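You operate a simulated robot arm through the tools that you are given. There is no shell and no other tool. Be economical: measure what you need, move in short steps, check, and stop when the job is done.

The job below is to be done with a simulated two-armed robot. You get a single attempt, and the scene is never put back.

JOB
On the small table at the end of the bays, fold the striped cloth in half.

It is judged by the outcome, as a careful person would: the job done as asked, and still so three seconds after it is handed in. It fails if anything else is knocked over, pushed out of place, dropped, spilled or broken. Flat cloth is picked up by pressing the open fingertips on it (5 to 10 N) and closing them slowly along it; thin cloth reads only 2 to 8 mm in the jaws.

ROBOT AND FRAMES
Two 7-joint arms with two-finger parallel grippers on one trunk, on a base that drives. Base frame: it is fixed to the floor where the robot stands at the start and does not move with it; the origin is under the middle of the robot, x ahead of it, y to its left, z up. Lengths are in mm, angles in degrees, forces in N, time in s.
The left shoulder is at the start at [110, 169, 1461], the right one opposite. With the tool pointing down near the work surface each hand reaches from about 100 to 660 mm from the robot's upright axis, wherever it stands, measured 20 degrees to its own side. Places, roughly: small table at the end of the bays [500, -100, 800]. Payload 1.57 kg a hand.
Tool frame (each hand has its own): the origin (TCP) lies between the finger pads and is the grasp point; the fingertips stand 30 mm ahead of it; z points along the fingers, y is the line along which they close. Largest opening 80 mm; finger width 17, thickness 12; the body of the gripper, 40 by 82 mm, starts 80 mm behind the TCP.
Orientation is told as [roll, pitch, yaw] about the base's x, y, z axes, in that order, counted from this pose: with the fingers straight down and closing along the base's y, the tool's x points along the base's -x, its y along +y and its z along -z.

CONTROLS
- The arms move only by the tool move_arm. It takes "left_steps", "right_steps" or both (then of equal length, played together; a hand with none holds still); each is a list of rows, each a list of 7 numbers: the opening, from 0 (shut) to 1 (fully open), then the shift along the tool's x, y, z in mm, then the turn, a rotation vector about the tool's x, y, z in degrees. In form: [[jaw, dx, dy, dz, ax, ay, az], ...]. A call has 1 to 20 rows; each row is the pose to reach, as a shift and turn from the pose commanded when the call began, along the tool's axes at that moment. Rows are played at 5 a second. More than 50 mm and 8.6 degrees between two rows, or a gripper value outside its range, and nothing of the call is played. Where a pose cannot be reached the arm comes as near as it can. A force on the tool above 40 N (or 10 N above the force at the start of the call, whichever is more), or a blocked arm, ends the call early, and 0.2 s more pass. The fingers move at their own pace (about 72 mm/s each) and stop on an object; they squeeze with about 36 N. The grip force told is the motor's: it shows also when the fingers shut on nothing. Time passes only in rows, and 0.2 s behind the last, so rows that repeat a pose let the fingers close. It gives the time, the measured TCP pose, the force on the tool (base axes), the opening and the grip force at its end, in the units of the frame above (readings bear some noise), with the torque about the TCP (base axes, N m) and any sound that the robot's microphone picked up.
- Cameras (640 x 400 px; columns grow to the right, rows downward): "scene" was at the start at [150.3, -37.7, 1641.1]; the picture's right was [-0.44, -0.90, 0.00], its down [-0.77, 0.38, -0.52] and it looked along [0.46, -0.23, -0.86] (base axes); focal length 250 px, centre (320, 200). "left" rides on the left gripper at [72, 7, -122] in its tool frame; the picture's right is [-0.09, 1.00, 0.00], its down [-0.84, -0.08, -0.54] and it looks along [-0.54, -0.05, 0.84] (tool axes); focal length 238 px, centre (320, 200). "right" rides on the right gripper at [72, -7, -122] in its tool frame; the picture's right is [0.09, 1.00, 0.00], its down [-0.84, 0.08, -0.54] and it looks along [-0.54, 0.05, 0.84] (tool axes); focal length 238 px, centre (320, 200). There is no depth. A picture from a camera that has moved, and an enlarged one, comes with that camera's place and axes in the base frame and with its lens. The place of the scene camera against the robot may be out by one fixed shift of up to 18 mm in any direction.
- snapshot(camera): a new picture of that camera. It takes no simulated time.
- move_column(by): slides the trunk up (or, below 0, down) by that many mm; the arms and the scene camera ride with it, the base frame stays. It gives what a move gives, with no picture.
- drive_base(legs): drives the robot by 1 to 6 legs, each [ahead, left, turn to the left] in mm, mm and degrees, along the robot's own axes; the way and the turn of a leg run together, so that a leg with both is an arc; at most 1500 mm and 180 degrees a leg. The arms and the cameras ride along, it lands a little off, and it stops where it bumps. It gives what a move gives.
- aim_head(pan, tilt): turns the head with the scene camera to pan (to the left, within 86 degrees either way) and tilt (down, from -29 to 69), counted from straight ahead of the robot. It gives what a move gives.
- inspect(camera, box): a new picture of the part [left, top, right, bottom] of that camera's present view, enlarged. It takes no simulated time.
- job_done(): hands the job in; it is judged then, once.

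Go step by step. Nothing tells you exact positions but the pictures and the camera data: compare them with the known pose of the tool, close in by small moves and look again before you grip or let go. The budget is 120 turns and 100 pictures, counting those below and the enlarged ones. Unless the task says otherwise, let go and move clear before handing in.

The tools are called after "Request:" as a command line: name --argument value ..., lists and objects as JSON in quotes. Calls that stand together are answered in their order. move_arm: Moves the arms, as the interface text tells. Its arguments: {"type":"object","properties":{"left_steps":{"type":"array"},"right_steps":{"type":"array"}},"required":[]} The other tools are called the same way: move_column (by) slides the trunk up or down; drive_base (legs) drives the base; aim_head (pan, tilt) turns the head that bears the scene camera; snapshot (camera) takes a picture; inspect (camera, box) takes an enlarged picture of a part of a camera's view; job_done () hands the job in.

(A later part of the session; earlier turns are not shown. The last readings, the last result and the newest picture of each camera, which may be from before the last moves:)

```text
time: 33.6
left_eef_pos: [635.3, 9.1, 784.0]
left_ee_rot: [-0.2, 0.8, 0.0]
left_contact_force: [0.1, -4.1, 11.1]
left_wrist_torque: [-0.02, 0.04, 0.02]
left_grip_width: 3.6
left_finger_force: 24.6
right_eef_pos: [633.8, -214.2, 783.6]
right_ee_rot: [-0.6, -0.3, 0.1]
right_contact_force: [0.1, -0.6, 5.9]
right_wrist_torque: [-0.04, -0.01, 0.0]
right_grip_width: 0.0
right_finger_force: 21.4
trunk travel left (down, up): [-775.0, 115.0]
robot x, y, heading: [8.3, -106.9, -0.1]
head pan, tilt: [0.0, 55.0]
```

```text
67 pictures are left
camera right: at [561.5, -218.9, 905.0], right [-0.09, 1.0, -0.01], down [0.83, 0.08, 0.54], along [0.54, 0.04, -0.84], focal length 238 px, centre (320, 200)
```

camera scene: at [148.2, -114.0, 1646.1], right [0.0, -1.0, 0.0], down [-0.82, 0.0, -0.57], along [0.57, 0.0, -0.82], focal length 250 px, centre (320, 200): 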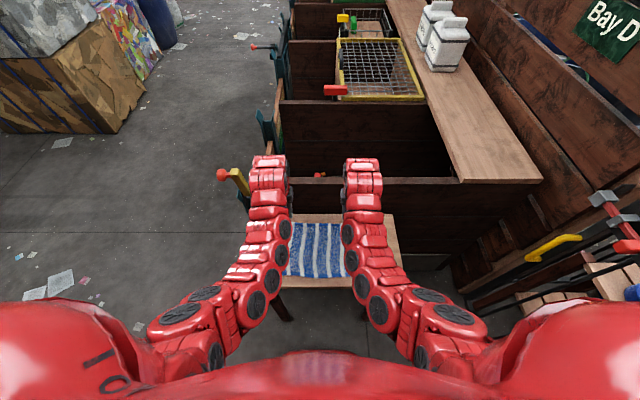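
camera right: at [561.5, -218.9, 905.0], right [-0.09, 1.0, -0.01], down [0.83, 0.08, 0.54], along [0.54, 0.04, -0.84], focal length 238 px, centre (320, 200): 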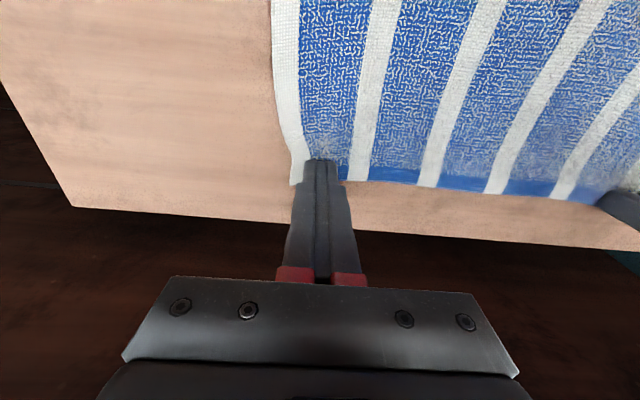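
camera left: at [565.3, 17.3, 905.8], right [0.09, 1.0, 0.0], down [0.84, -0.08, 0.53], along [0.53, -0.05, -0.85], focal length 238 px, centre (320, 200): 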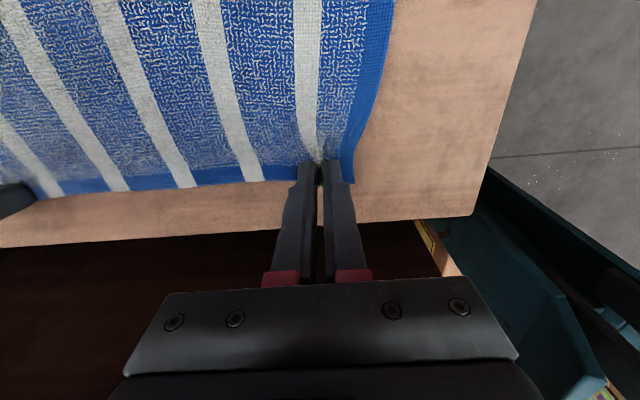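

The left has the cloth (3.6 mm) but the right closed on nothing. I'll reopen the right, press a little deeper and close again.

Request:
move_arm --right_steps '[[0.1, 0, 0, -8, 0, 0, 0], [0.4, 0, 0, -10, 0, 0, 0], [0.4, 0, 0, -10, 0, 0, 0], [0.4, 0, 0, -3, 0, 0, 0], [0.4, 0, 0, 0, 0, 0, 0], [0.4, 0, 0, 0.6, 0, 0, 0], [0.4, 0, 0, 0.6, 0, 0, 0]]'

```text
time: 35.2
left_eef_pos: [635.2, 9.1, 782.8]
left_ee_rot: [-0.2, 0.8, 0.1]
left_contact_force: [0.4, -3.0, 11.3]
left_wrist_torque: [0.01, 0.05, 0.01]
left_grip_width: 3.7
left_finger_force: 24.7
right_eef_pos: [634.5, -212.7, 784.1]
right_ee_rot: [-0.4, -0.3, 0.2]
right_contact_force: [-0.4, -0.2, 7.1]
right_wrist_torque: [0.06, 0.04, -0.02]
right_grip_width: 31.8
right_finger_force: 0.1
trunk travel left (down, up): [-775.0, 115.0]
robot x, y, heading: [11.6, -106.7, -0.0]
head pan, tilt: [0.0, 55.0]
```

Request:
move_arm --right_steps '[[0.4, 0, 0, 0.5, 0, 0, 0], [0.37, 0, 0, 0.8, 0, 0, 0], [0.34, 0, 0, 0.8, 0, 0, 0], [0.31, 0, 0, 0.8, 0, 0, 0], [0.28, 0, 0, 0.8, 0, 0, 0], [0.25, 0, 0, 0.8, 0, 0, 0], [0.22, 0, 0, 0.8, 0, 0, 0], [0.19, 0, 0, 0.8, 0, 0, 0], [0.16, 0, 0, 0.8, 0, 0, 0], [0.13, 0, 0, 0.8, 0, 0, 0], [0.1, 0, 0, 0.8, 0, 0, 0], [0.07, 0, 0, 0.8, 0, 0, 0], [0.04, 0, 0, 0.8, 0, 0, 0], [0.01, 0, 0, 0.8, 0, 0, 0], [0, 0, 0, 0.8, 0, 0, 0], [0, 0, 0, 0.8, 0, 0, 0], [0, 0, 0, 0.8, 0, 0, 0]]'

Request:
snapshot --camera "right"

```text
time: 38.9
left_eef_pos: [636.0, 9.2, 782.0]
left_ee_rot: [-0.3, 0.7, 0.0]
left_contact_force: [0.7, -7.3, 7.5]
left_wrist_torque: [-0.16, -0.04, 0.05]
left_grip_width: 4.0
left_finger_force: 24.6
right_eef_pos: [633.5, -212.6, 782.6]
right_ee_rot: [-0.5, -0.2, 0.3]
right_contact_force: [-0.5, 7.7, 15.0]
right_wrist_torque: [0.21, 0.02, 0.01]
right_grip_width: 5.0
right_finger_force: 25.2
trunk travel left (down, up): [-775.0, 115.0]
robot x, y, heading: [15.5, -101.2, 0.2]
head pan, tilt: [0.0, 55.0]
```

```text
66 pictures are left
camera right: at [561.1, -218.0, 904.4], right [-0.1, 1.0, -0.01], down [0.83, 0.08, 0.55], along [0.54, 0.04, -0.84], focal length 238 px, centre (320, 200)
```

right: 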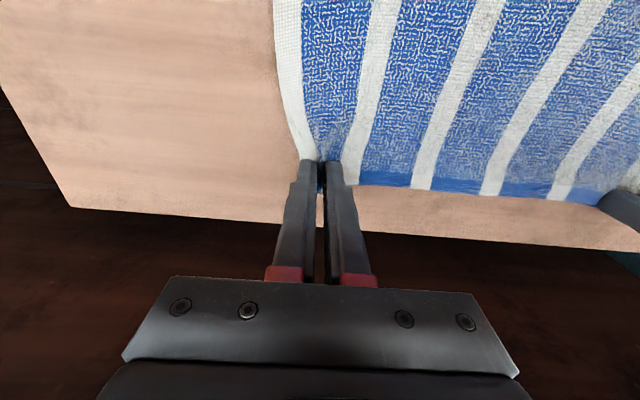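

Both far corners are gripped now (4 and 5 mm). I'll start the fold by lifting the edge in an arc with a slight forward tilt, then check.

Request:
move_arm --left_steps '[[0, 2, 0, -16, 0, -1.5, 0], [0, 7.5, 0, -32, 0, -3, 0], [0, 15, 0, -47, 0, -4.5, 0], [0, 25, 0, -60, 0, -6, 0], [0, 38, 0, -71, 0, -8, 0], [0, 52, 0, -80, 0, -10, 0], [0, 52, 0, -80, 0, -10, 0]]' --right_steps '[[0, 2, 0, -16, 0, -1.5, 0], [0, 7.5, 0, -32, 0, -3, 0], [0, 15, 0, -47, 0, -4.5, 0], [0, 25, 0, -60, 0, -6, 0], [0, 38, 0, -71, 0, -8, 0], [0, 52, 0, -80, 0, -10, 0], [0, 52, 0, -80, 0, -10, 0]]'

Request:
snapshot --camera "scene"

Request:
snapshot --camera "right"

Request:
snapshot --camera "left"

```text
time: 40.5
left_eef_pos: [586.3, 10.6, 861.8]
left_ee_rot: [-0.2, -9.1, 0.0]
left_contact_force: [-0.1, -5.4, 0.0]
left_wrist_torque: [-0.14, 0.03, 0.02]
left_grip_width: 3.5
left_finger_force: 24.9
right_eef_pos: [582.3, -213.8, 861.4]
right_ee_rot: [-0.5, -10.1, 0.3]
right_contact_force: [0.2, 5.3, -0.5]
right_wrist_torque: [0.15, -0.01, 0.02]
right_grip_width: 4.2
right_finger_force: 24.6
trunk travel left (down, up): [-775.0, 115.0]
robot x, y, heading: [10.9, -104.4, -0.2]
head pan, tilt: [0.0, 55.0]
```

```text
65 pictures are left
camera scene: at [174.7, -113.9, 1645.8], right [0.0, -1.0, 0.0], down [-0.82, 0.0, -0.57], along [0.57, 0.0, -0.82], focal length 250 px, centre (320, 200)
```

scene: 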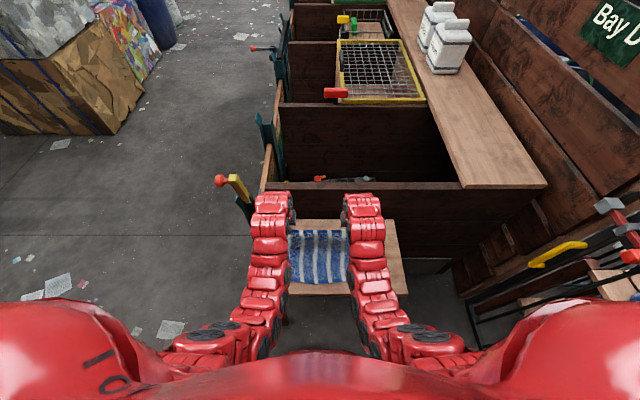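

```text
64 pictures are left
camera right: at [490.3, -217.8, 969.2], right [-0.09, 1.0, -0.02], down [0.73, 0.09, 0.68], along [0.68, 0.05, -0.73], focal length 238 px, centre (320, 200)
```

right: 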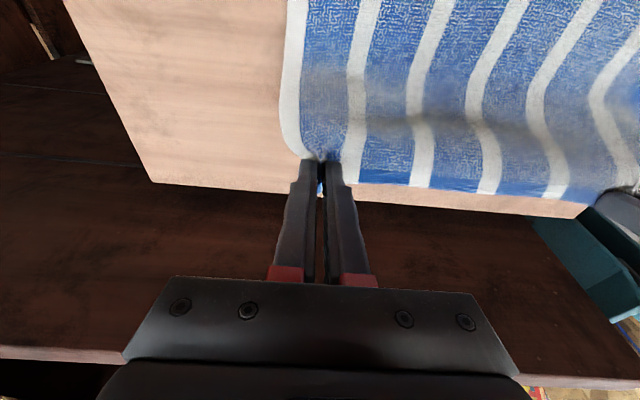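

```text
63 pictures are left
camera left: at [495.5, 17.7, 970.7], right [0.09, 1.0, 0.01], down [0.74, -0.08, 0.67], along [0.67, -0.05, -0.74], focal length 238 px, centre (320, 200)
```

left: 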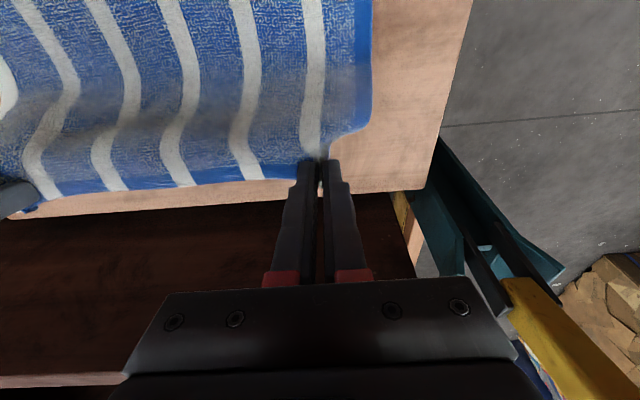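

The edge came up cleanly, taut between the hands. Now I'll drive back 95 mm to carry it over the fold line.

Request:
drive_base --legs '[[-95, 0, 0]]'

Request:
snapshot --camera "scene"

Request:
snapshot --camera "right"

```text
time: 41.6
left_eef_pos: [490.8, 10.7, 861.3]
left_ee_rot: [-0.2, -9.3, 0.1]
left_contact_force: [0.1, -6.7, 0.7]
left_wrist_torque: [-0.15, 0.0, 0.01]
left_grip_width: 3.7
left_finger_force: 24.4
right_eef_pos: [487.8, -211.7, 862.1]
right_ee_rot: [-0.5, -10.2, 0.3]
right_contact_force: [-0.4, 3.8, -0.1]
right_wrist_torque: [0.15, 0.02, 0.05]
right_grip_width: 3.8
right_finger_force: 25.0
trunk travel left (down, up): [-775.0, 115.0]
robot x, y, heading: [-78.5, -103.4, -0.1]
head pan, tilt: [0.0, 55.0]
```

```text
62 pictures are left
camera scene: at [79.4, -113.8, 1646.0], right [0.0, -1.0, 0.0], down [-0.82, 0.0, -0.57], along [0.57, 0.0, -0.82], focal length 250 px, centre (320, 200)
```

scene: 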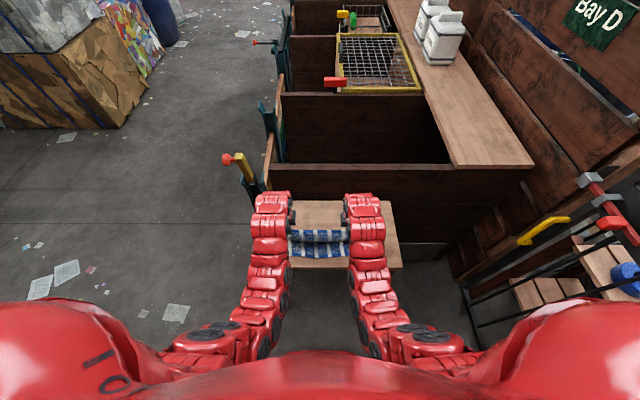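

```text
61 pictures are left
camera right: at [395.8, -217.4, 969.5], right [-0.09, 1.0, -0.02], down [0.73, 0.09, 0.68], along [0.68, 0.05, -0.73], focal length 238 px, centre (320, 200)
```

right: 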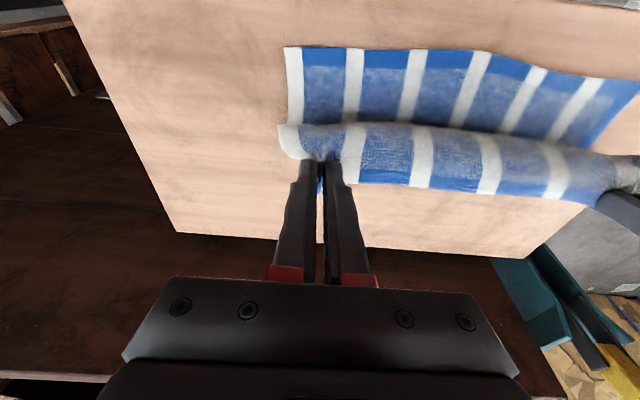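

The edge is carried over nicely and the bottom layer hasn't moved. Next I'll tilt the hands further forward and lower them somewhat before the next drive.

Request:
move_arm --left_steps '[[0, -2.5, 0, 8, 0, -5, 0], [0, -5, 0, 16, 0, -10, 0], [0, -7.5, 0, 24, 0, -15, 0], [0, -10, 0, 32, 0, -20, 0], [0, -12, 0, 40, 0, -25, 0], [0, -12, 0, 40, 0, -25, 0]]' --right_steps '[[0, -2.5, 0, 8, 0, -5, 0], [0, -5, 0, 16, 0, -10, 0], [0, -7.5, 0, 24, 0, -15, 0], [0, -10, 0, 32, 0, -20, 0], [0, -12, 0, 40, 0, -25, 0], [0, -12, 0, 40, 0, -25, 0]]'

Request:
snapshot --camera "scene"

Request:
snapshot --camera "right"

```text
time: 43.0
left_eef_pos: [509.6, 10.1, 823.7]
left_ee_rot: [-0.3, -34.2, 0.2]
left_contact_force: [0.7, -5.0, -0.4]
left_wrist_torque: [-0.11, -0.04, -0.08]
left_grip_width: 3.9
left_finger_force: 24.9
right_eef_pos: [507.6, -211.4, 825.4]
right_ee_rot: [-0.6, -35.2, 0.6]
right_contact_force: [-1.3, 4.9, -0.7]
right_wrist_torque: [0.11, 0.02, 0.11]
right_grip_width: 4.0
right_finger_force: 24.8
trunk travel left (down, up): [-775.0, 115.0]
robot x, y, heading: [-81.7, -105.4, -0.1]
head pan, tilt: [0.0, 55.0]
```

```text
60 pictures are left
camera scene: at [80.1, -113.8, 1645.9], right [0.0, -1.0, 0.0], down [-0.82, 0.0, -0.57], along [0.57, 0.0, -0.82], focal length 250 px, centre (320, 200)
```

scene: 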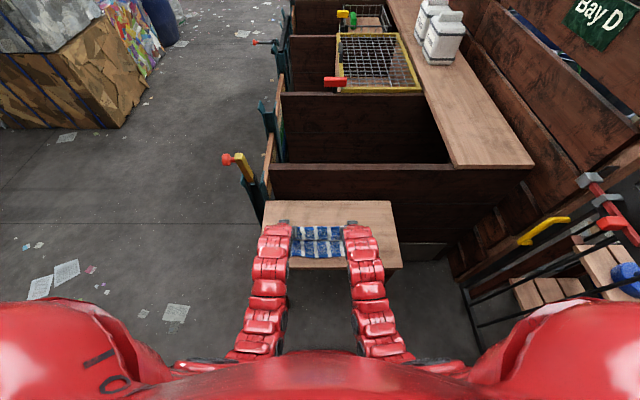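

```text
59 pictures are left
camera right: at [378.6, -217.6, 882.9], right [-0.08, 0.99, -0.06], down [0.37, 0.09, 0.92], along [0.93, 0.05, -0.38], focal length 238 px, centre (320, 200)
```

right: 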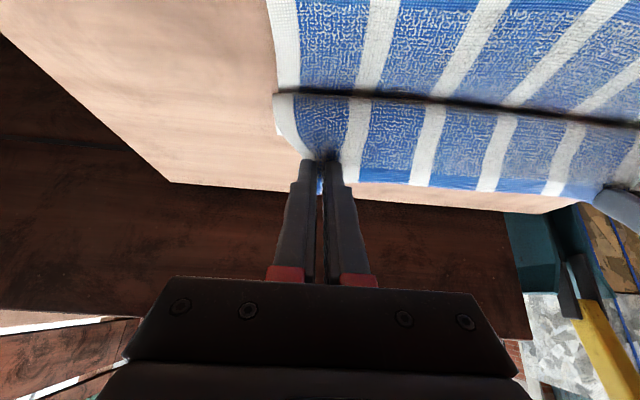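

The arms are well clear in this tilted pose. I'll drive back another 60 mm toward the near edge.

Request:
drive_base --legs '[[-60, 0, 0]]'

Request:
snapshot --camera "right"

Request:
snapshot --camera "scene"

```text
time: 43.9
left_eef_pos: [450.5, 11.0, 823.2]
left_ee_rot: [-0.4, -34.2, 0.3]
left_contact_force: [0.1, -4.7, -1.0]
left_wrist_torque: [-0.12, 0.0, -0.06]
left_grip_width: 3.5
left_finger_force: 24.6
right_eef_pos: [448.6, -210.8, 824.8]
right_ee_rot: [-0.6, -35.2, 0.6]
right_contact_force: [-1.0, 4.9, -0.9]
right_wrist_torque: [0.11, 0.01, 0.11]
right_grip_width: 4.0
right_finger_force: 24.7
trunk travel left (down, up): [-775.0, 115.0]
robot x, y, heading: [-144.6, -107.8, 0.4]
head pan, tilt: [0.0, 55.0]
```

```text
58 pictures are left
camera right: at [320.2, -217.2, 883.1], right [-0.08, 0.99, -0.06], down [0.37, 0.09, 0.92], along [0.92, 0.05, -0.38], focal length 238 px, centre (320, 200)
```

right: 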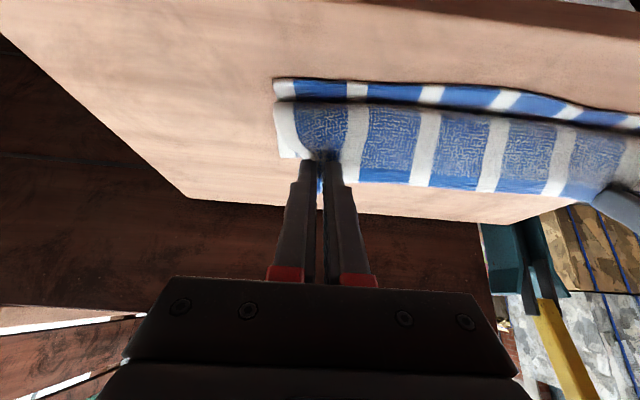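

```text
57 pictures are left
camera scene: at [21.3, -113.7, 1645.9], right [0.0, -1.0, 0.0], down [-0.82, 0.0, -0.57], along [0.57, 0.0, -0.82], focal length 250 px, centre (320, 200)
```

scene: 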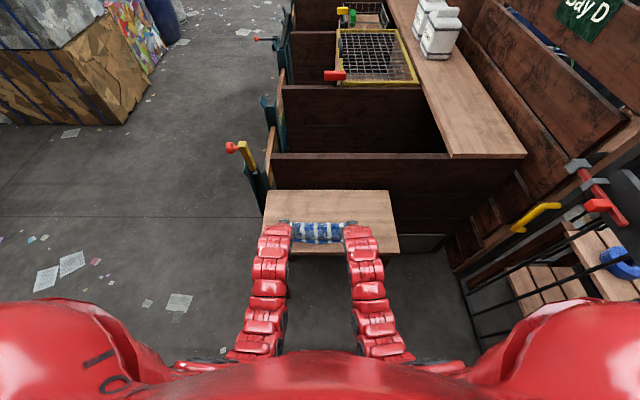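

The gripped strip still leaves the fingers toward me, so I'll tilt the hands more about the gripped edge so that it lies flat when set down.

Request:
move_arm --left_steps '[[0, 3.5, 0, 2, 0, -5, 0], [0, 7, 0, 4, 0, -10, 0], [0, 10.5, 0, 5.5, 0, -15, 0], [0, 10.5, 0, 5.5, 0, -15, 0]]' --right_steps '[[0, 3.5, 0, 2, 0, -5, 0], [0, 7, 0, 4, 0, -10, 0], [0, 10.5, 0, 5.5, 0, -15, 0], [0, 10.5, 0, 5.5, 0, -15, 0]]'

Request:
snapshot --camera "scene"

```text
time: 44.9
left_eef_pos: [446.6, 10.2, 814.1]
left_ee_rot: [-0.4, -49.3, 0.4]
left_contact_force: [-0.5, -3.8, 0.3]
left_wrist_torque: [-0.09, -0.02, -0.08]
left_grip_width: 3.5
left_finger_force: 24.9
right_eef_pos: [443.6, -210.7, 815.9]
right_ee_rot: [-0.8, -50.2, 0.8]
right_contact_force: [-1.0, 3.9, 0.3]
right_wrist_torque: [0.05, 0.01, 0.1]
right_grip_width: 4.3
right_finger_force: 24.5
trunk travel left (down, up): [-775.0, 115.0]
robot x, y, heading: [-141.7, -107.3, -0.1]
head pan, tilt: [0.0, 55.0]
```

```text
56 pictures are left
camera scene: at [21.6, -113.7, 1645.9], right [0.0, -1.0, 0.0], down [-0.82, 0.0, -0.57], along [0.57, 0.0, -0.82], focal length 250 px, centre (320, 200)
```

scene: 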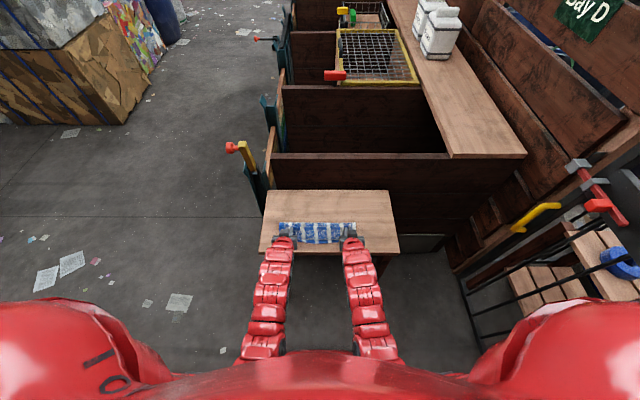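

There is plenty of room between the arms, so I'll tilt further to about 75 degrees.

Request:
move_arm --left_steps '[[0, 5, 0, 1, 0, -5, 0], [0, 10, 0, 2, 0, -10, 0], [0, 15, 0, 3, 0, -15, 0], [0, 20, 0, 4, 0, -20, 0], [0, 24.7, 0, 5, 0, -25, 0], [0, 24.7, 0, 5, 0, -25, 0]]' --right_steps '[[0, 5, 0, 1, 0, -5, 0], [0, 10, 0, 2, 0, -10, 0], [0, 15, 0, 3, 0, -15, 0], [0, 20, 0, 4, 0, -20, 0], [0, 24.7, 0, 5, 0, -25, 0], [0, 24.7, 0, 5, 0, -25, 0]]'

Request:
snapshot --camera "scene"

Request:
snapshot --camera "right"

Request:
inspect --camera "scene" --box '[250, 180, 410, 280]'

```text
time: 46.3
left_eef_pos: [432.0, 11.1, 792.4]
left_ee_rot: [-0.8, -74.3, 0.9]
left_contact_force: [-1.1, -5.4, 1.1]
left_wrist_torque: [-0.03, -0.02, -0.14]
left_grip_width: 3.4
left_finger_force: 24.5
right_eef_pos: [430.5, -210.8, 793.1]
right_ee_rot: [-1.9, -75.2, 2.1]
right_contact_force: [0.4, 5.5, 1.2]
right_wrist_torque: [-0.01, 0.02, 0.12]
right_grip_width: 4.2
right_finger_force: 25.2
trunk travel left (down, up): [-775.0, 115.0]
robot x, y, heading: [-139.6, -111.2, 0.3]
head pan, tilt: [0.0, 55.0]
```

```text
55 pictures are left
camera scene: at [20.9, -113.7, 1646.0], right [0.0, -1.0, 0.0], down [-0.82, 0.0, -0.57], along [0.57, 0.0, -0.82], focal length 250 px, centre (320, 200)
```

scene: 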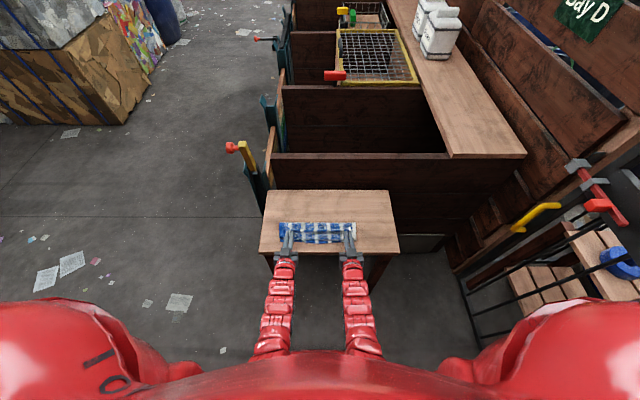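

```text
54 pictures are left
camera right: at [294.9, -218.6, 754.5], right [-0.03, 0.99, -0.1], down [-0.31, 0.08, 0.95], along [0.95, 0.06, 0.31], focal length 238 px, centre (320, 200)
```

right: 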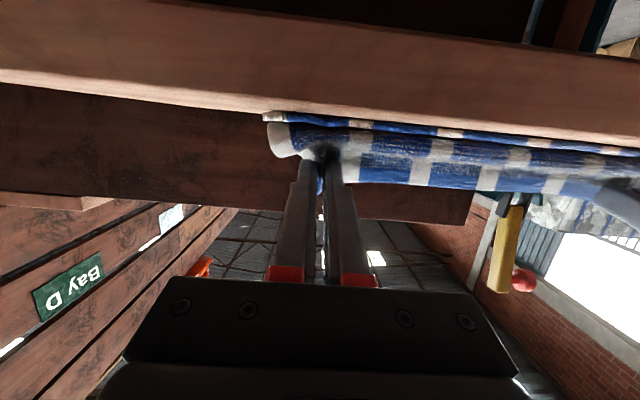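

```text
4.00 times, centred on (330, 230) of scene
camera zoom: at [20.9, -113.7, 1646.0], right [0.0, -1.0, 0.0], down [-0.82, 0.0, -0.57], along [0.57, 0.0, -0.82], focal length 999 px, centre (280, 80)
```

zoom: 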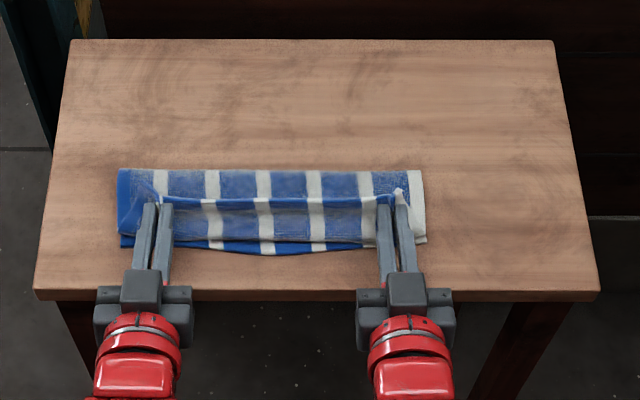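

From above the fold is clear: the held edge is about 25 mm short of the near edge and some 30 mm up. I'll pull it back to line up, tilt to about horizontal and lower it onto the bottom layer.

Request:
move_arm --left_steps '[[0, 6, 0, -7, 0, -2, 0], [0, 12, 0, -13.4, 0, -4, 0], [0, 17, 0, -12, 0, -7, 0], [0, 22, 0, -11, 0, -10, 0], [0, 27, 0, -9.8, 0, -13, 0], [0, 32, 0, -8.5, 0, -15, 0], [0, 32, 0, -8.5, 0, -15, 0]]' --right_steps '[[0, 6, 0, -7, 0, -2, 0], [0, 12, 0, -13.4, 0, -4, 0], [0, 17, 0, -12, 0, -7, 0], [0, 22, 0, -11, 0, -10, 0], [0, 27, 0, -9.8, 0, -13, 0], [0, 32, 0, -8.5, 0, -15, 0], [0, 32, 0, -8.5, 0, -15, 0]]'

Request:
inspect --camera "scene" --box '[250, 180, 410, 280]'

Request:
snapshot --camera "right"

```text
time: 47.9
left_eef_pos: [416.9, 12.4, 767.9]
left_ee_rot: [-35.8, -89.6, 35.9]
left_contact_force: [3.6, -7.7, 22.7]
left_wrist_torque: [-0.12, -0.57, -0.21]
left_grip_width: 3.8
left_finger_force: 24.4
right_eef_pos: [415.4, -211.9, 766.8]
right_ee_rot: [-134.2, -89.3, 134.5]
right_contact_force: [2.3, 8.5, 11.9]
right_wrist_torque: [0.01, -0.32, 0.22]
right_grip_width: 3.7
right_finger_force: 25.0
trunk travel left (down, up): [-775.0, 115.0]
robot x, y, heading: [-139.6, -105.8, -0.2]
head pan, tilt: [0.0, 55.0]
```

```text
4.00 times, centred on (330, 230) of scene
camera zoom: at [17.6, -113.8, 1646.7], right [0.0, -1.0, 0.0], down [-0.82, 0.0, -0.58], along [0.58, 0.0, -0.82], focal length 999 px, centre (280, 80)
```

zoom: 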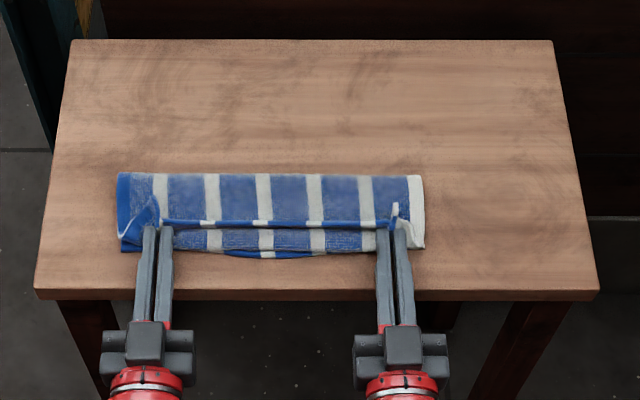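

```text
51 pictures are left
camera right: at [293.1, -218.9, 693.9], right [0.0, 0.99, -0.1], down [-0.55, 0.08, 0.83], along [0.84, 0.06, 0.55], focal length 238 px, centre (320, 200)
```

right: 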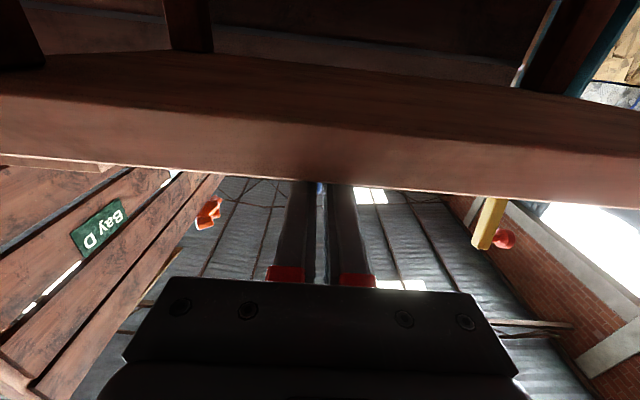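

The edge arrived, but the crease sits too near me (layer depth about 88 mm rather than 109), so the fold would be uneven. While I still hold the edge, I'll lift it back up over the true fold line and re-lay it along a tauter arc.

Request:
move_arm --left_steps '[[0, -17, 0, 8, 0, 5, 0], [0, -34, 0, 16, 0, 10, 0], [0, -51, 0, 25, 0, 15, 0], [0, -62, 0, 43, 0, 20, 0], [0, -73, 0, 60, 0, 25, 0], [0, -83, 0, 78, 0, 30, 0], [0, -88, 0, 92, 0, 35, 0], [0, -93, 0, 105, 0, 40, 0], [0, -97, 0, 118, 0, 45, 0], [0, -97, 0, 118, 0, 45, 0]]' --right_steps '[[0, -17, 0, 8, 0, 5, 0], [0, -34, 0, 16, 0, 10, 0], [0, -51, 0, 25, 0, 15, 0], [0, -62, 0, 43, 0, 20, 0], [0, -73, 0, 60, 0, 25, 0], [0, -83, 0, 78, 0, 30, 0], [0, -88, 0, 92, 0, 35, 0], [0, -93, 0, 105, 0, 40, 0], [0, -97, 0, 118, 0, 45, 0], [0, -97, 0, 118, 0, 45, 0]]'

Request:
inspect --camera "scene" --box '[250, 180, 410, 280]'

Request:
snapshot --camera "right"

```text
time: 48.3
left_eef_pos: [418.6, 10.0, 768.6]
left_ee_rot: [-6.5, -86.7, 6.6]
left_contact_force: [-2.7, -2.1, 10.9]
left_wrist_torque: [-0.06, -0.26, -0.05]
left_grip_width: 3.7
left_finger_force: 24.6
right_eef_pos: [414.3, -206.5, 766.6]
right_ee_rot: [2.5, -87.7, -1.9]
right_contact_force: [-5.2, 0.9, 16.9]
right_wrist_torque: [-0.01, -0.38, 0.09]
right_grip_width: 3.9
right_finger_force: 25.0
trunk travel left (down, up): [-775.0, 115.0]
robot x, y, heading: [-138.4, -109.8, 0.1]
head pan, tilt: [0.0, 55.0]
stopped in row 1 (right hand): the force on the tool passed its limit at 54 N (the readings are from after the stop); the commanded pose is now the measured one
```

```text
4.00 times, centred on (330, 230) of scene
camera zoom: at [17.4, -113.6, 1646.0], right [0.0, -1.0, 0.0], down [-0.82, 0.0, -0.58], along [0.58, 0.0, -0.82], focal length 999 px, centre (280, 80)
```

zoom: 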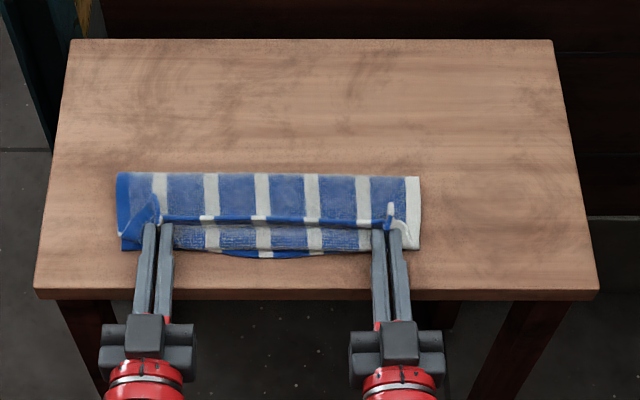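

```text
49 pictures are left
camera right: at [289.5, -214.5, 700.0], right [-0.01, 1.0, -0.09], down [-0.51, 0.07, 0.86], along [0.86, 0.06, 0.51], focal length 238 px, centre (320, 200)
```

right: 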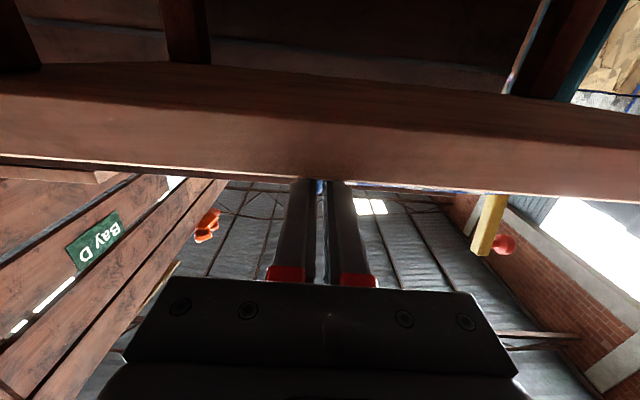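

The rotation made the tips press down briefly. I'll lift straight up first, then carry the edge back over with the tilt change.

Request:
move_arm --left_steps '[[0, -5, 0, 0, 0, 0, 0], [0, -15, 0, 2, 0, 0, 0], [0, -28, 0, 8, 0, 4, 0], [0, -40, 0, 15, 0, 8, 0], [0, -52, 0, 22, 0, 12, 0], [0, -64, 0, 40, 0, 17, 0], [0, -76, 0, 57, 0, 22, 0], [0, -87, 0, 74, 0, 27, 0], [0, -93, 0, 88, 0, 32, 0], [0, -98, 0, 101, 0, 37, 0], [0, -103, 0, 113, 0, 42, 0], [0, -103, 0, 113, 0, 42, 0]]' --right_steps '[[0, -5, 0, 0, 0, 0, 0], [0, -15, -1, 2, 0, 0, 0], [0, -28, -2, 8, 0, 4, 0], [0, -40, -3, 15, 0, 8, 0], [0, -52, -4, 22, 0, 12, 0], [0, -64, -4, 40, 0, 17, 0], [0, -76, -4, 57, 0, 22, 0], [0, -87, -4, 74, 0, 27, 0], [0, -93, -4, 88, 0, 32, 0], [0, -98, -4, 101, 0, 37, 0], [0, -103, -4, 113, 0, 42, 0], [0, -103, -4, 113, 0, 42, 0]]'

Request:
inspect --camera "scene" --box '[250, 180, 410, 280]'

Request:
snapshot --camera "right"

```text
time: 50.9
left_eef_pos: [536.8, 11.4, 863.4]
left_ee_rot: [-0.4, -44.4, 0.3]
left_contact_force: [-0.3, -3.7, -0.4]
left_wrist_torque: [-0.09, -0.01, -0.07]
left_grip_width: 3.7
left_finger_force: 24.1
right_eef_pos: [531.6, -210.1, 861.4]
right_ee_rot: [0.2, -45.2, 0.5]
right_contact_force: [0.1, 3.5, -0.4]
right_wrist_torque: [0.07, 0.01, 0.11]
right_grip_width: 3.9
right_finger_force: 24.6
trunk travel left (down, up): [-775.0, 115.0]
robot x, y, heading: [-138.0, -105.0, 0.1]
head pan, tilt: [0.0, 55.0]
```

```text
4.00 times, centred on (330, 230) of scene
camera zoom: at [20.3, -113.8, 1646.1], right [0.0, -1.0, 0.0], down [-0.82, 0.0, -0.57], along [0.57, 0.0, -0.82], focal length 999 px, centre (280, 80)
```

zoom: 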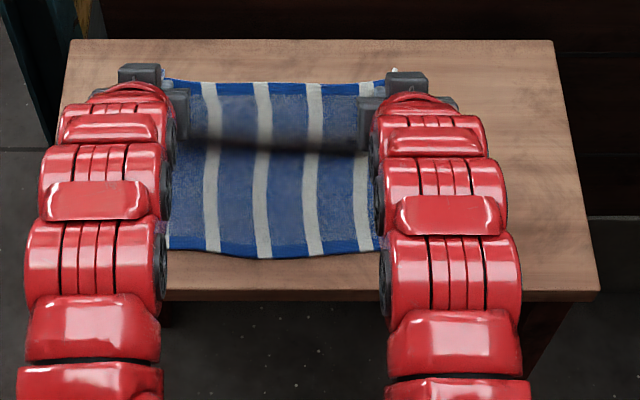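

```text
47 pictures are left
camera right: at [395.2, -217.8, 896.2], right [-0.07, 1.0, -0.06], down [0.2, 0.08, 0.98], along [0.98, 0.06, -0.21], focal length 238 px, centre (320, 200)
```

right: 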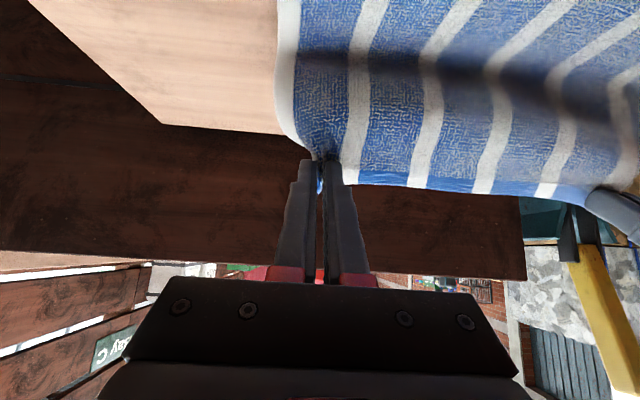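

The touch-down line is back at about x 550. Now I'll sweep the edge over along a proper arc about the fold line, with the arms only, and end just above the near edge.

Request:
move_arm --left_steps '[[0, 10.5, 0, -11, 0, -2.5, 0], [0, 21, 0, -22, 0, -5, 0], [0, 32.5, 0, -26, 0, -8, 0], [0, 44, 0, -31, 0, -11.5, 0], [0, 56, 0, -35, 0, -15, 0], [0, 68, 0, -36, 0, -18, 0], [0, 81, 0, -36.5, 0, -21.5, 0], [0, 94, 0, -37, 0, -25, 0], [0, 108, 0, -34, 0, -30, 0], [0, 122.5, 0, -29.5, 0, -35, 0], [0, 134, 0, -24, 0, -38, 0], [0, 144.6, 0, -18.8, 0, -41, 0], [0, 144.6, 0, -18.8, 0, -41, 0]]' --right_steps '[[0, 10, 0, -11, 0, -2.5, 0], [0, 20.5, 0, -21, 0, -5, 0], [0, 32, 0, -25, 0, -8, 0], [0, 43, 0, -29, 0, -11.5, 0], [0, 55, 0, -33, 0, -15, 0], [0, 67, 0, -34, 0, -18, 0], [0, 79, 0, -34, 0, -21.5, 0], [0, 91, 0, -34, 0, -25, 0], [0, 105, 0, -30, 0, -30, 0], [0, 119, 0, -25.5, 0, -35, 0], [0, 129.5, 0, -19.5, 0, -38, 0], [0, 139.6, 0, -13.8, 0, -41, 0], [0, 139.6, 0, -13.8, 0, -41, 0]]'

Request:
inspect --camera "scene" --box '[250, 180, 410, 280]'

```text
time: 53.7
left_eef_pos: [421.9, 10.8, 775.2]
left_ee_rot: [-3.8, -85.6, 3.9]
left_contact_force: [0.0, -4.9, 0.5]
left_wrist_torque: [-0.04, 0.03, -0.16]
left_grip_width: 3.8
left_finger_force: 23.9
right_eef_pos: [425.3, -211.5, 772.5]
right_ee_rot: [2.0, -86.3, -1.4]
right_contact_force: [0.9, 5.9, 0.4]
right_wrist_torque: [-0.03, 0.02, 0.18]
right_grip_width: 3.8
right_finger_force: 24.5
trunk travel left (down, up): [-775.0, 115.0]
robot x, y, heading: [-138.7, -103.9, -0.1]
head pan, tilt: [0.0, 55.0]
```

```text
4.00 times, centred on (330, 230) of scene
camera zoom: at [20.4, -113.8, 1646.1], right [0.0, -1.0, 0.0], down [-0.82, 0.0, -0.57], along [0.57, 0.0, -0.82], focal length 999 px, centre (280, 80)
```

zoom: 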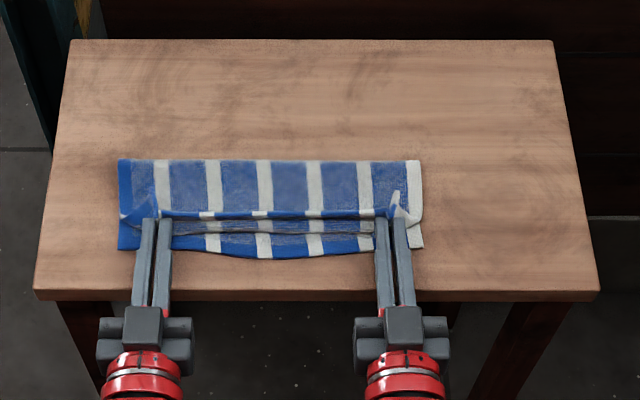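

Better: the crease is now about 100 mm from the near edge. I'll lower the last few millimetres, open gently, and back the robot off so the fingers slide out.

Request:
move_arm --left_steps '[[0, 3, 0, 0, 0, 0, 0], [0, 5, 0, 0, 0, 0, 0], [0.06, 5, 0, 0, 0, 0, 0], [0.12, 5, 0, 0, 0, 0, 0], [0.2, 4, 0, 0, 0, 0, 0], [0.2, 3, 0, 0, 0, 0, 0]]' --right_steps '[[0, 2, 0, 0, 0, 0, 0], [0, 3, 0, 0, 0, 0, 0], [0.06, 3, 0, 0, 0, 0, 0], [0.12, 3, 0, 0, 0, 0, 0], [0.2, 2, 0, 0, 0, 0, 0], [0.2, 1, 0, 0, 0, 0, 0]]'

Request:
inspect --camera "scene" --box '[250, 180, 410, 280]'

```text
time: 55.1
left_eef_pos: [422.0, 12.2, 772.6]
left_ee_rot: [-3.7, -85.5, 3.8]
left_contact_force: [0.0, -0.5, 0.5]
left_wrist_torque: [-0.02, -0.03, 0.02]
left_grip_width: 15.4
left_finger_force: 0.1
right_eef_pos: [424.6, -211.6, 769.2]
right_ee_rot: [1.9, -86.2, -1.3]
right_contact_force: [-0.5, -0.1, -0.3]
right_wrist_torque: [0.01, -0.04, -0.03]
right_grip_width: 15.7
right_finger_force: 0.1
trunk travel left (down, up): [-775.0, 115.0]
robot x, y, heading: [-134.9, -103.6, 0.2]
head pan, tilt: [0.0, 55.0]
```

```text
4.00 times, centred on (330, 230) of scene
camera zoom: at [21.1, -113.8, 1646.0], right [0.0, -1.0, 0.0], down [-0.82, 0.0, -0.57], along [0.57, 0.0, -0.82], focal length 999 px, centre (280, 80)
```

zoom: 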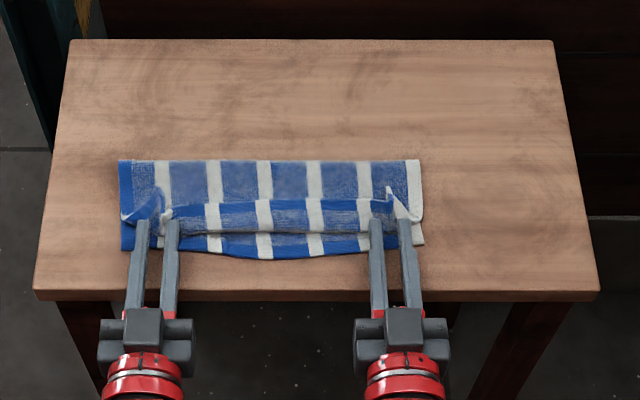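

The grips are open, but the gripped strip, about 30 mm, has flopped back onto the top layer. I'll withdraw the fingers and then unroll the strip toward the near edge with closed fingertips.

Request:
drive_base --legs '[[-70, 0, 0]]'

Request:
inspect --camera "scene" --box '[250, 160, 410, 260]'

```text
time: 56.1
left_eef_pos: [352.6, 12.5, 772.9]
left_ee_rot: [-3.7, -85.5, 4.0]
left_contact_force: [-0.4, 0.3, 0.4]
left_wrist_torque: [0.03, 0.05, 0.0]
left_grip_width: 16.1
left_finger_force: 0.0
right_eef_pos: [355.5, -210.3, 771.5]
right_ee_rot: [2.1, -86.2, -1.4]
right_contact_force: [0.2, 0.0, 0.1]
right_wrist_torque: [-0.03, 0.02, -0.02]
right_grip_width: 15.9
right_finger_force: 0.1
trunk travel left (down, up): [-775.0, 115.0]
robot x, y, heading: [-212.0, -108.0, 0.4]
head pan, tilt: [0.0, 55.0]
```

```text
4.00 times, centred on (330, 210) of scene
camera zoom: at [-47.7, -113.6, 1646.1], right [0.0, -1.0, 0.0], down [-0.82, 0.0, -0.57], along [0.57, 0.0, -0.82], focal length 999 px, centre (280, 160)
```

zoom: 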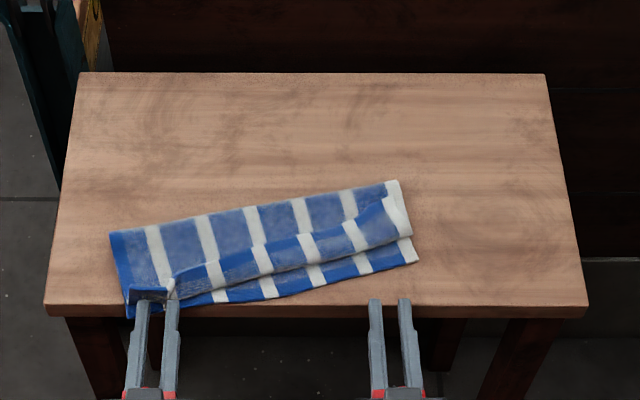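

The left fingers snagged the cloth and swung its left end toward me. I'll look closely before freeing it.

Request:
inspect --camera "scene" --box '[270, 205, 310, 240]'

Request:
snapshot --camera "left"

```text
11.43 times, centred on (290, 222) of scene
camera zoom: at [-47.7, -113.6, 1646.1], right [0.0, -1.0, 0.0], down [-0.82, 0.0, -0.57], along [0.57, 0.0, -0.82], focal length 2854 px, centre (663, -57)
```

zoom: 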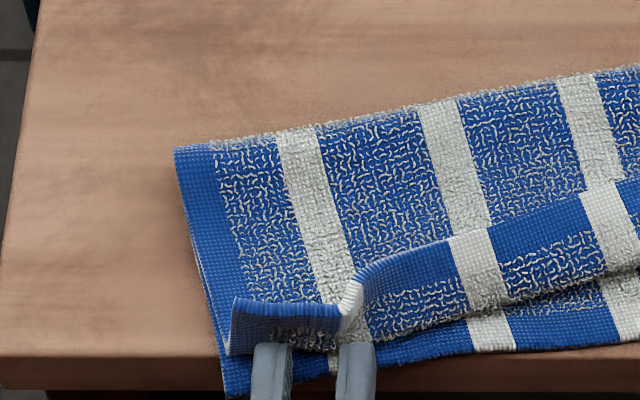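

```text
42 pictures are left
camera left: at [226.4, 18.3, 710.5], right [0.0, 1.0, 0.09], down [-0.48, -0.07, 0.88], along [0.88, -0.04, 0.47], focal length 238 px, centre (320, 200)
```

left: 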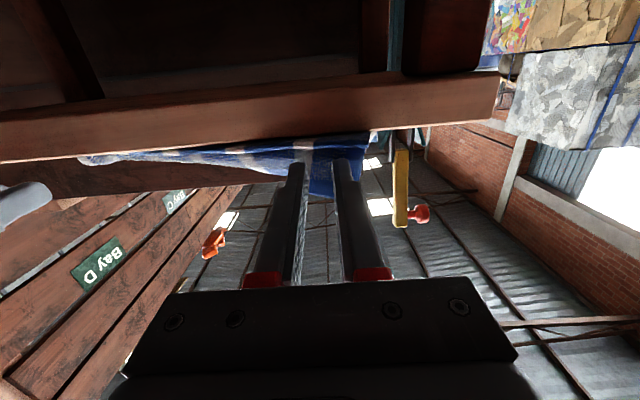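

The strip seems wedged at the left fingertips. I'll open that hand wider and nudge it forward, then look again.

Request:
move_arm --left_steps '[[0.3, 0, 0, 4, 0, 0, 0], [0.45, 0, 0, 8, 0, 0, 0], [0.6, 0, 0, 8, 0, 0, 0], [0.6, 0, 0, 8, 0, 0, 0]]'

Request:
inspect --camera "scene" --box '[265, 200, 313, 240]'

```text
time: 57.1
left_eef_pos: [362.1, 11.3, 770.3]
left_ee_rot: [-3.7, -85.5, 3.9]
left_contact_force: [-0.3, 0.9, -0.3]
left_wrist_torque: [0.0, 0.01, -0.02]
left_grip_width: 48.1
left_finger_force: 0.1
right_eef_pos: [357.7, -210.2, 770.8]
right_ee_rot: [2.2, -86.2, -1.4]
right_contact_force: [1.1, 0.0, 0.2]
right_wrist_torque: [0.0, -0.01, -0.02]
right_grip_width: 16.2
right_finger_force: 0.0
trunk travel left (down, up): [-775.0, 115.0]
robot x, y, heading: [-206.2, -109.4, 0.2]
head pan, tilt: [0.0, 55.0]
```

```text
10.00 times, centred on (289, 220) of scene
camera zoom: at [-46.7, -113.7, 1646.0], right [0.0, -1.0, 0.0], down [-0.82, 0.0, -0.57], along [0.57, 0.0, -0.82], focal length 2498 px, centre (630, 0)
```

zoom: 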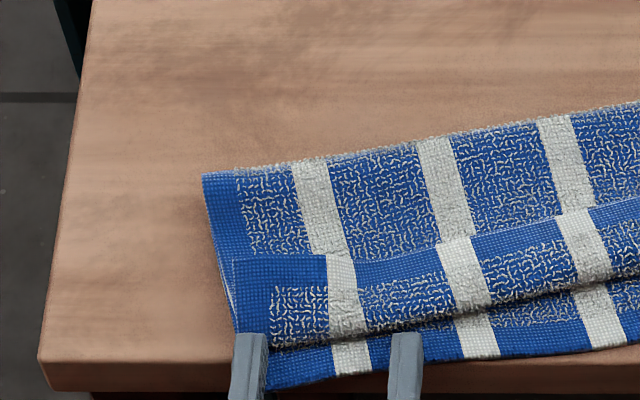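

The strip is freed and lies flat, turned back on the top layer. I'll raise both hands clear and view the whole cloth.

Request:
move_arm --left_steps '[[0.6, -10, 0, 0, 0, 0, 0], [0.6, -40, 0, 0, 0, 0, 0], [0.6, -75, 0, 0, 0, 5, 0], [0.6, -110, 0, 0, 0, 10, 0]]' --right_steps '[[0.2, -10, 0, 0, 0, 0, 0], [0.2, -40, 0, 0, 0, 0, 0], [0.2, -75, 0, 0, 0, 5, 0], [0.2, -110, 0, 0, 0, 10, 0]]'

Request:
inspect --camera "scene" --box '[250, 160, 410, 260]'

```text
time: 58.1
left_eef_pos: [369.5, 13.3, 882.2]
left_ee_rot: [-1.4, -75.6, 1.4]
left_contact_force: [0.9, -1.0, 0.0]
left_wrist_torque: [0.01, 0.0, 0.01]
left_grip_width: 47.8
left_finger_force: 0.1
right_eef_pos: [364.7, -210.2, 881.0]
right_ee_rot: [0.4, -76.1, 0.3]
right_contact_force: [-0.2, -0.4, -0.5]
right_wrist_torque: [-0.03, -0.01, 0.05]
right_grip_width: 16.1
right_finger_force: 0.1
trunk travel left (down, up): [-775.0, 115.0]
robot x, y, heading: [-205.5, -104.8, 0.2]
head pan, tilt: [0.0, 55.0]
```

```text
4.00 times, centred on (330, 210) of scene
camera zoom: at [-47.1, -113.6, 1646.1], right [0.0, -1.0, 0.0], down [-0.82, 0.0, -0.57], along [0.57, 0.0, -0.82], focal length 999 px, centre (280, 160)
```

zoom: 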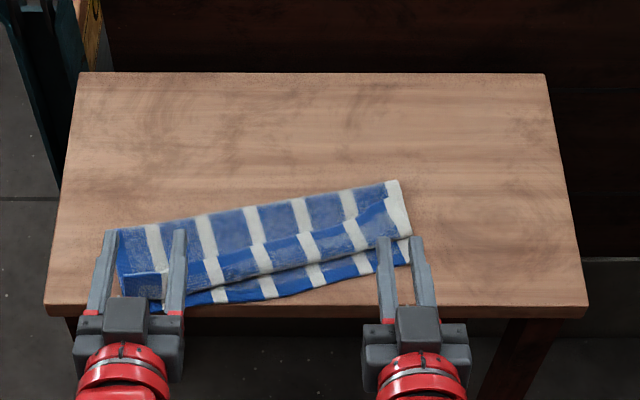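

The folded cloth is turned about 13° with its left end near the table edge. I'll bring the hands upright over the cloth, press the right end lightly as a pivot, and slide the left end away from me to square it up. That should also shift the crease outward.

Request:
move_arm --left_steps '[[0.3, -4, 0, 2, 0, 8, 0], [0.3, -8, 0, 4, 0, 16, 0], [0.3, -12, 0, 6, 0, 24, 0], [0.3, -16, 0, 8, 0, 32, 0], [0.3, -20, 0, 10, 0, 40, 0], [0.3, -24, 0, 13, 0, 48, 0], [0.3, -28, 0, 16, 0, 56, 0], [0.3, -33, 0, 18, 0, 64, 0], [0.3, -33, 0, 18, 0, 66, 0]]' --right_steps '[[0.3, -4, 0, 2, 0, 8, 0], [0.3, -8, 0, 4, 0, 16, 0], [0.3, -12, 0, 6, 0, 24, 0], [0.3, -16, 0, 8, 0, 32, 0], [0.3, -20, 0, 10, 0, 40, 0], [0.3, -24, 0, 13, 0, 48, 0], [0.3, -28, 0, 16, 0, 56, 0], [0.3, -33, 0, 18, 0, 64, 0], [0.3, -33, 0, 18, 0, 66, 0]]'

Request:
drive_base --legs '[[75, 0, 0]]'

Request:
snapshot --camera "left"

Request:
snapshot --camera "right"

```text
time: 60.1
left_eef_pos: [395.8, 12.4, 908.1]
left_ee_rot: [-0.3, -9.4, 0.2]
left_contact_force: [-0.1, 0.5, -0.4]
left_wrist_torque: [-0.02, -0.01, 0.0]
left_grip_width: 23.9
left_finger_force: 0.1
right_eef_pos: [390.6, -211.0, 908.8]
right_ee_rot: [0.2, -10.1, 0.7]
right_contact_force: [-0.2, -0.8, -0.1]
right_wrist_torque: [0.04, -0.01, 0.0]
right_grip_width: 23.9
right_finger_force: 0.1
trunk travel left (down, up): [-775.0, 115.0]
robot x, y, heading: [-208.2, -108.2, 0.3]
head pan, tilt: [0.0, 55.0]
```

```text
time: 61.1
left_eef_pos: [471.4, 13.2, 909.0]
left_ee_rot: [-0.3, -9.5, 0.3]
left_contact_force: [-0.7, 0.3, -0.2]
left_wrist_torque: [-0.02, 0.0, 0.05]
left_grip_width: 23.9
left_finger_force: 0.0
right_eef_pos: [465.3, -209.6, 909.8]
right_ee_rot: [0.0, -10.2, 0.7]
right_contact_force: [-0.5, 0.9, 0.1]
right_wrist_torque: [0.01, -0.01, 0.0]
right_grip_width: 23.9
right_finger_force: 0.1
trunk travel left (down, up): [-775.0, 115.0]
robot x, y, heading: [-132.4, -106.0, 0.3]
head pan, tilt: [0.0, 55.0]
```

```text
39 pictures are left
camera left: at [380.5, 21.0, 1017.4], right [0.09, 1.0, 0.01], down [0.74, -0.07, 0.67], along [0.67, -0.05, -0.74], focal length 238 px, centre (320, 200)
```

left: 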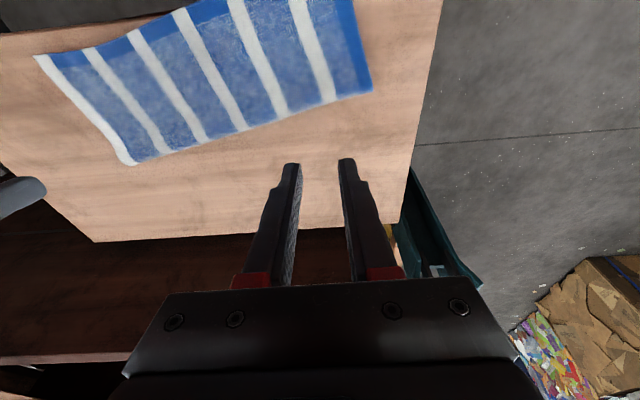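

```text
38 pictures are left
camera right: at [373.4, -217.6, 1016.1], right [-0.1, 0.99, -0.01], down [0.73, 0.09, 0.68], along [0.68, 0.06, -0.73], focal length 238 px, centre (320, 200)
```

right: 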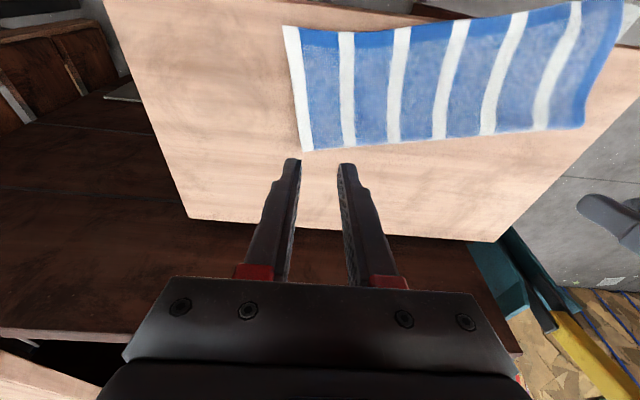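

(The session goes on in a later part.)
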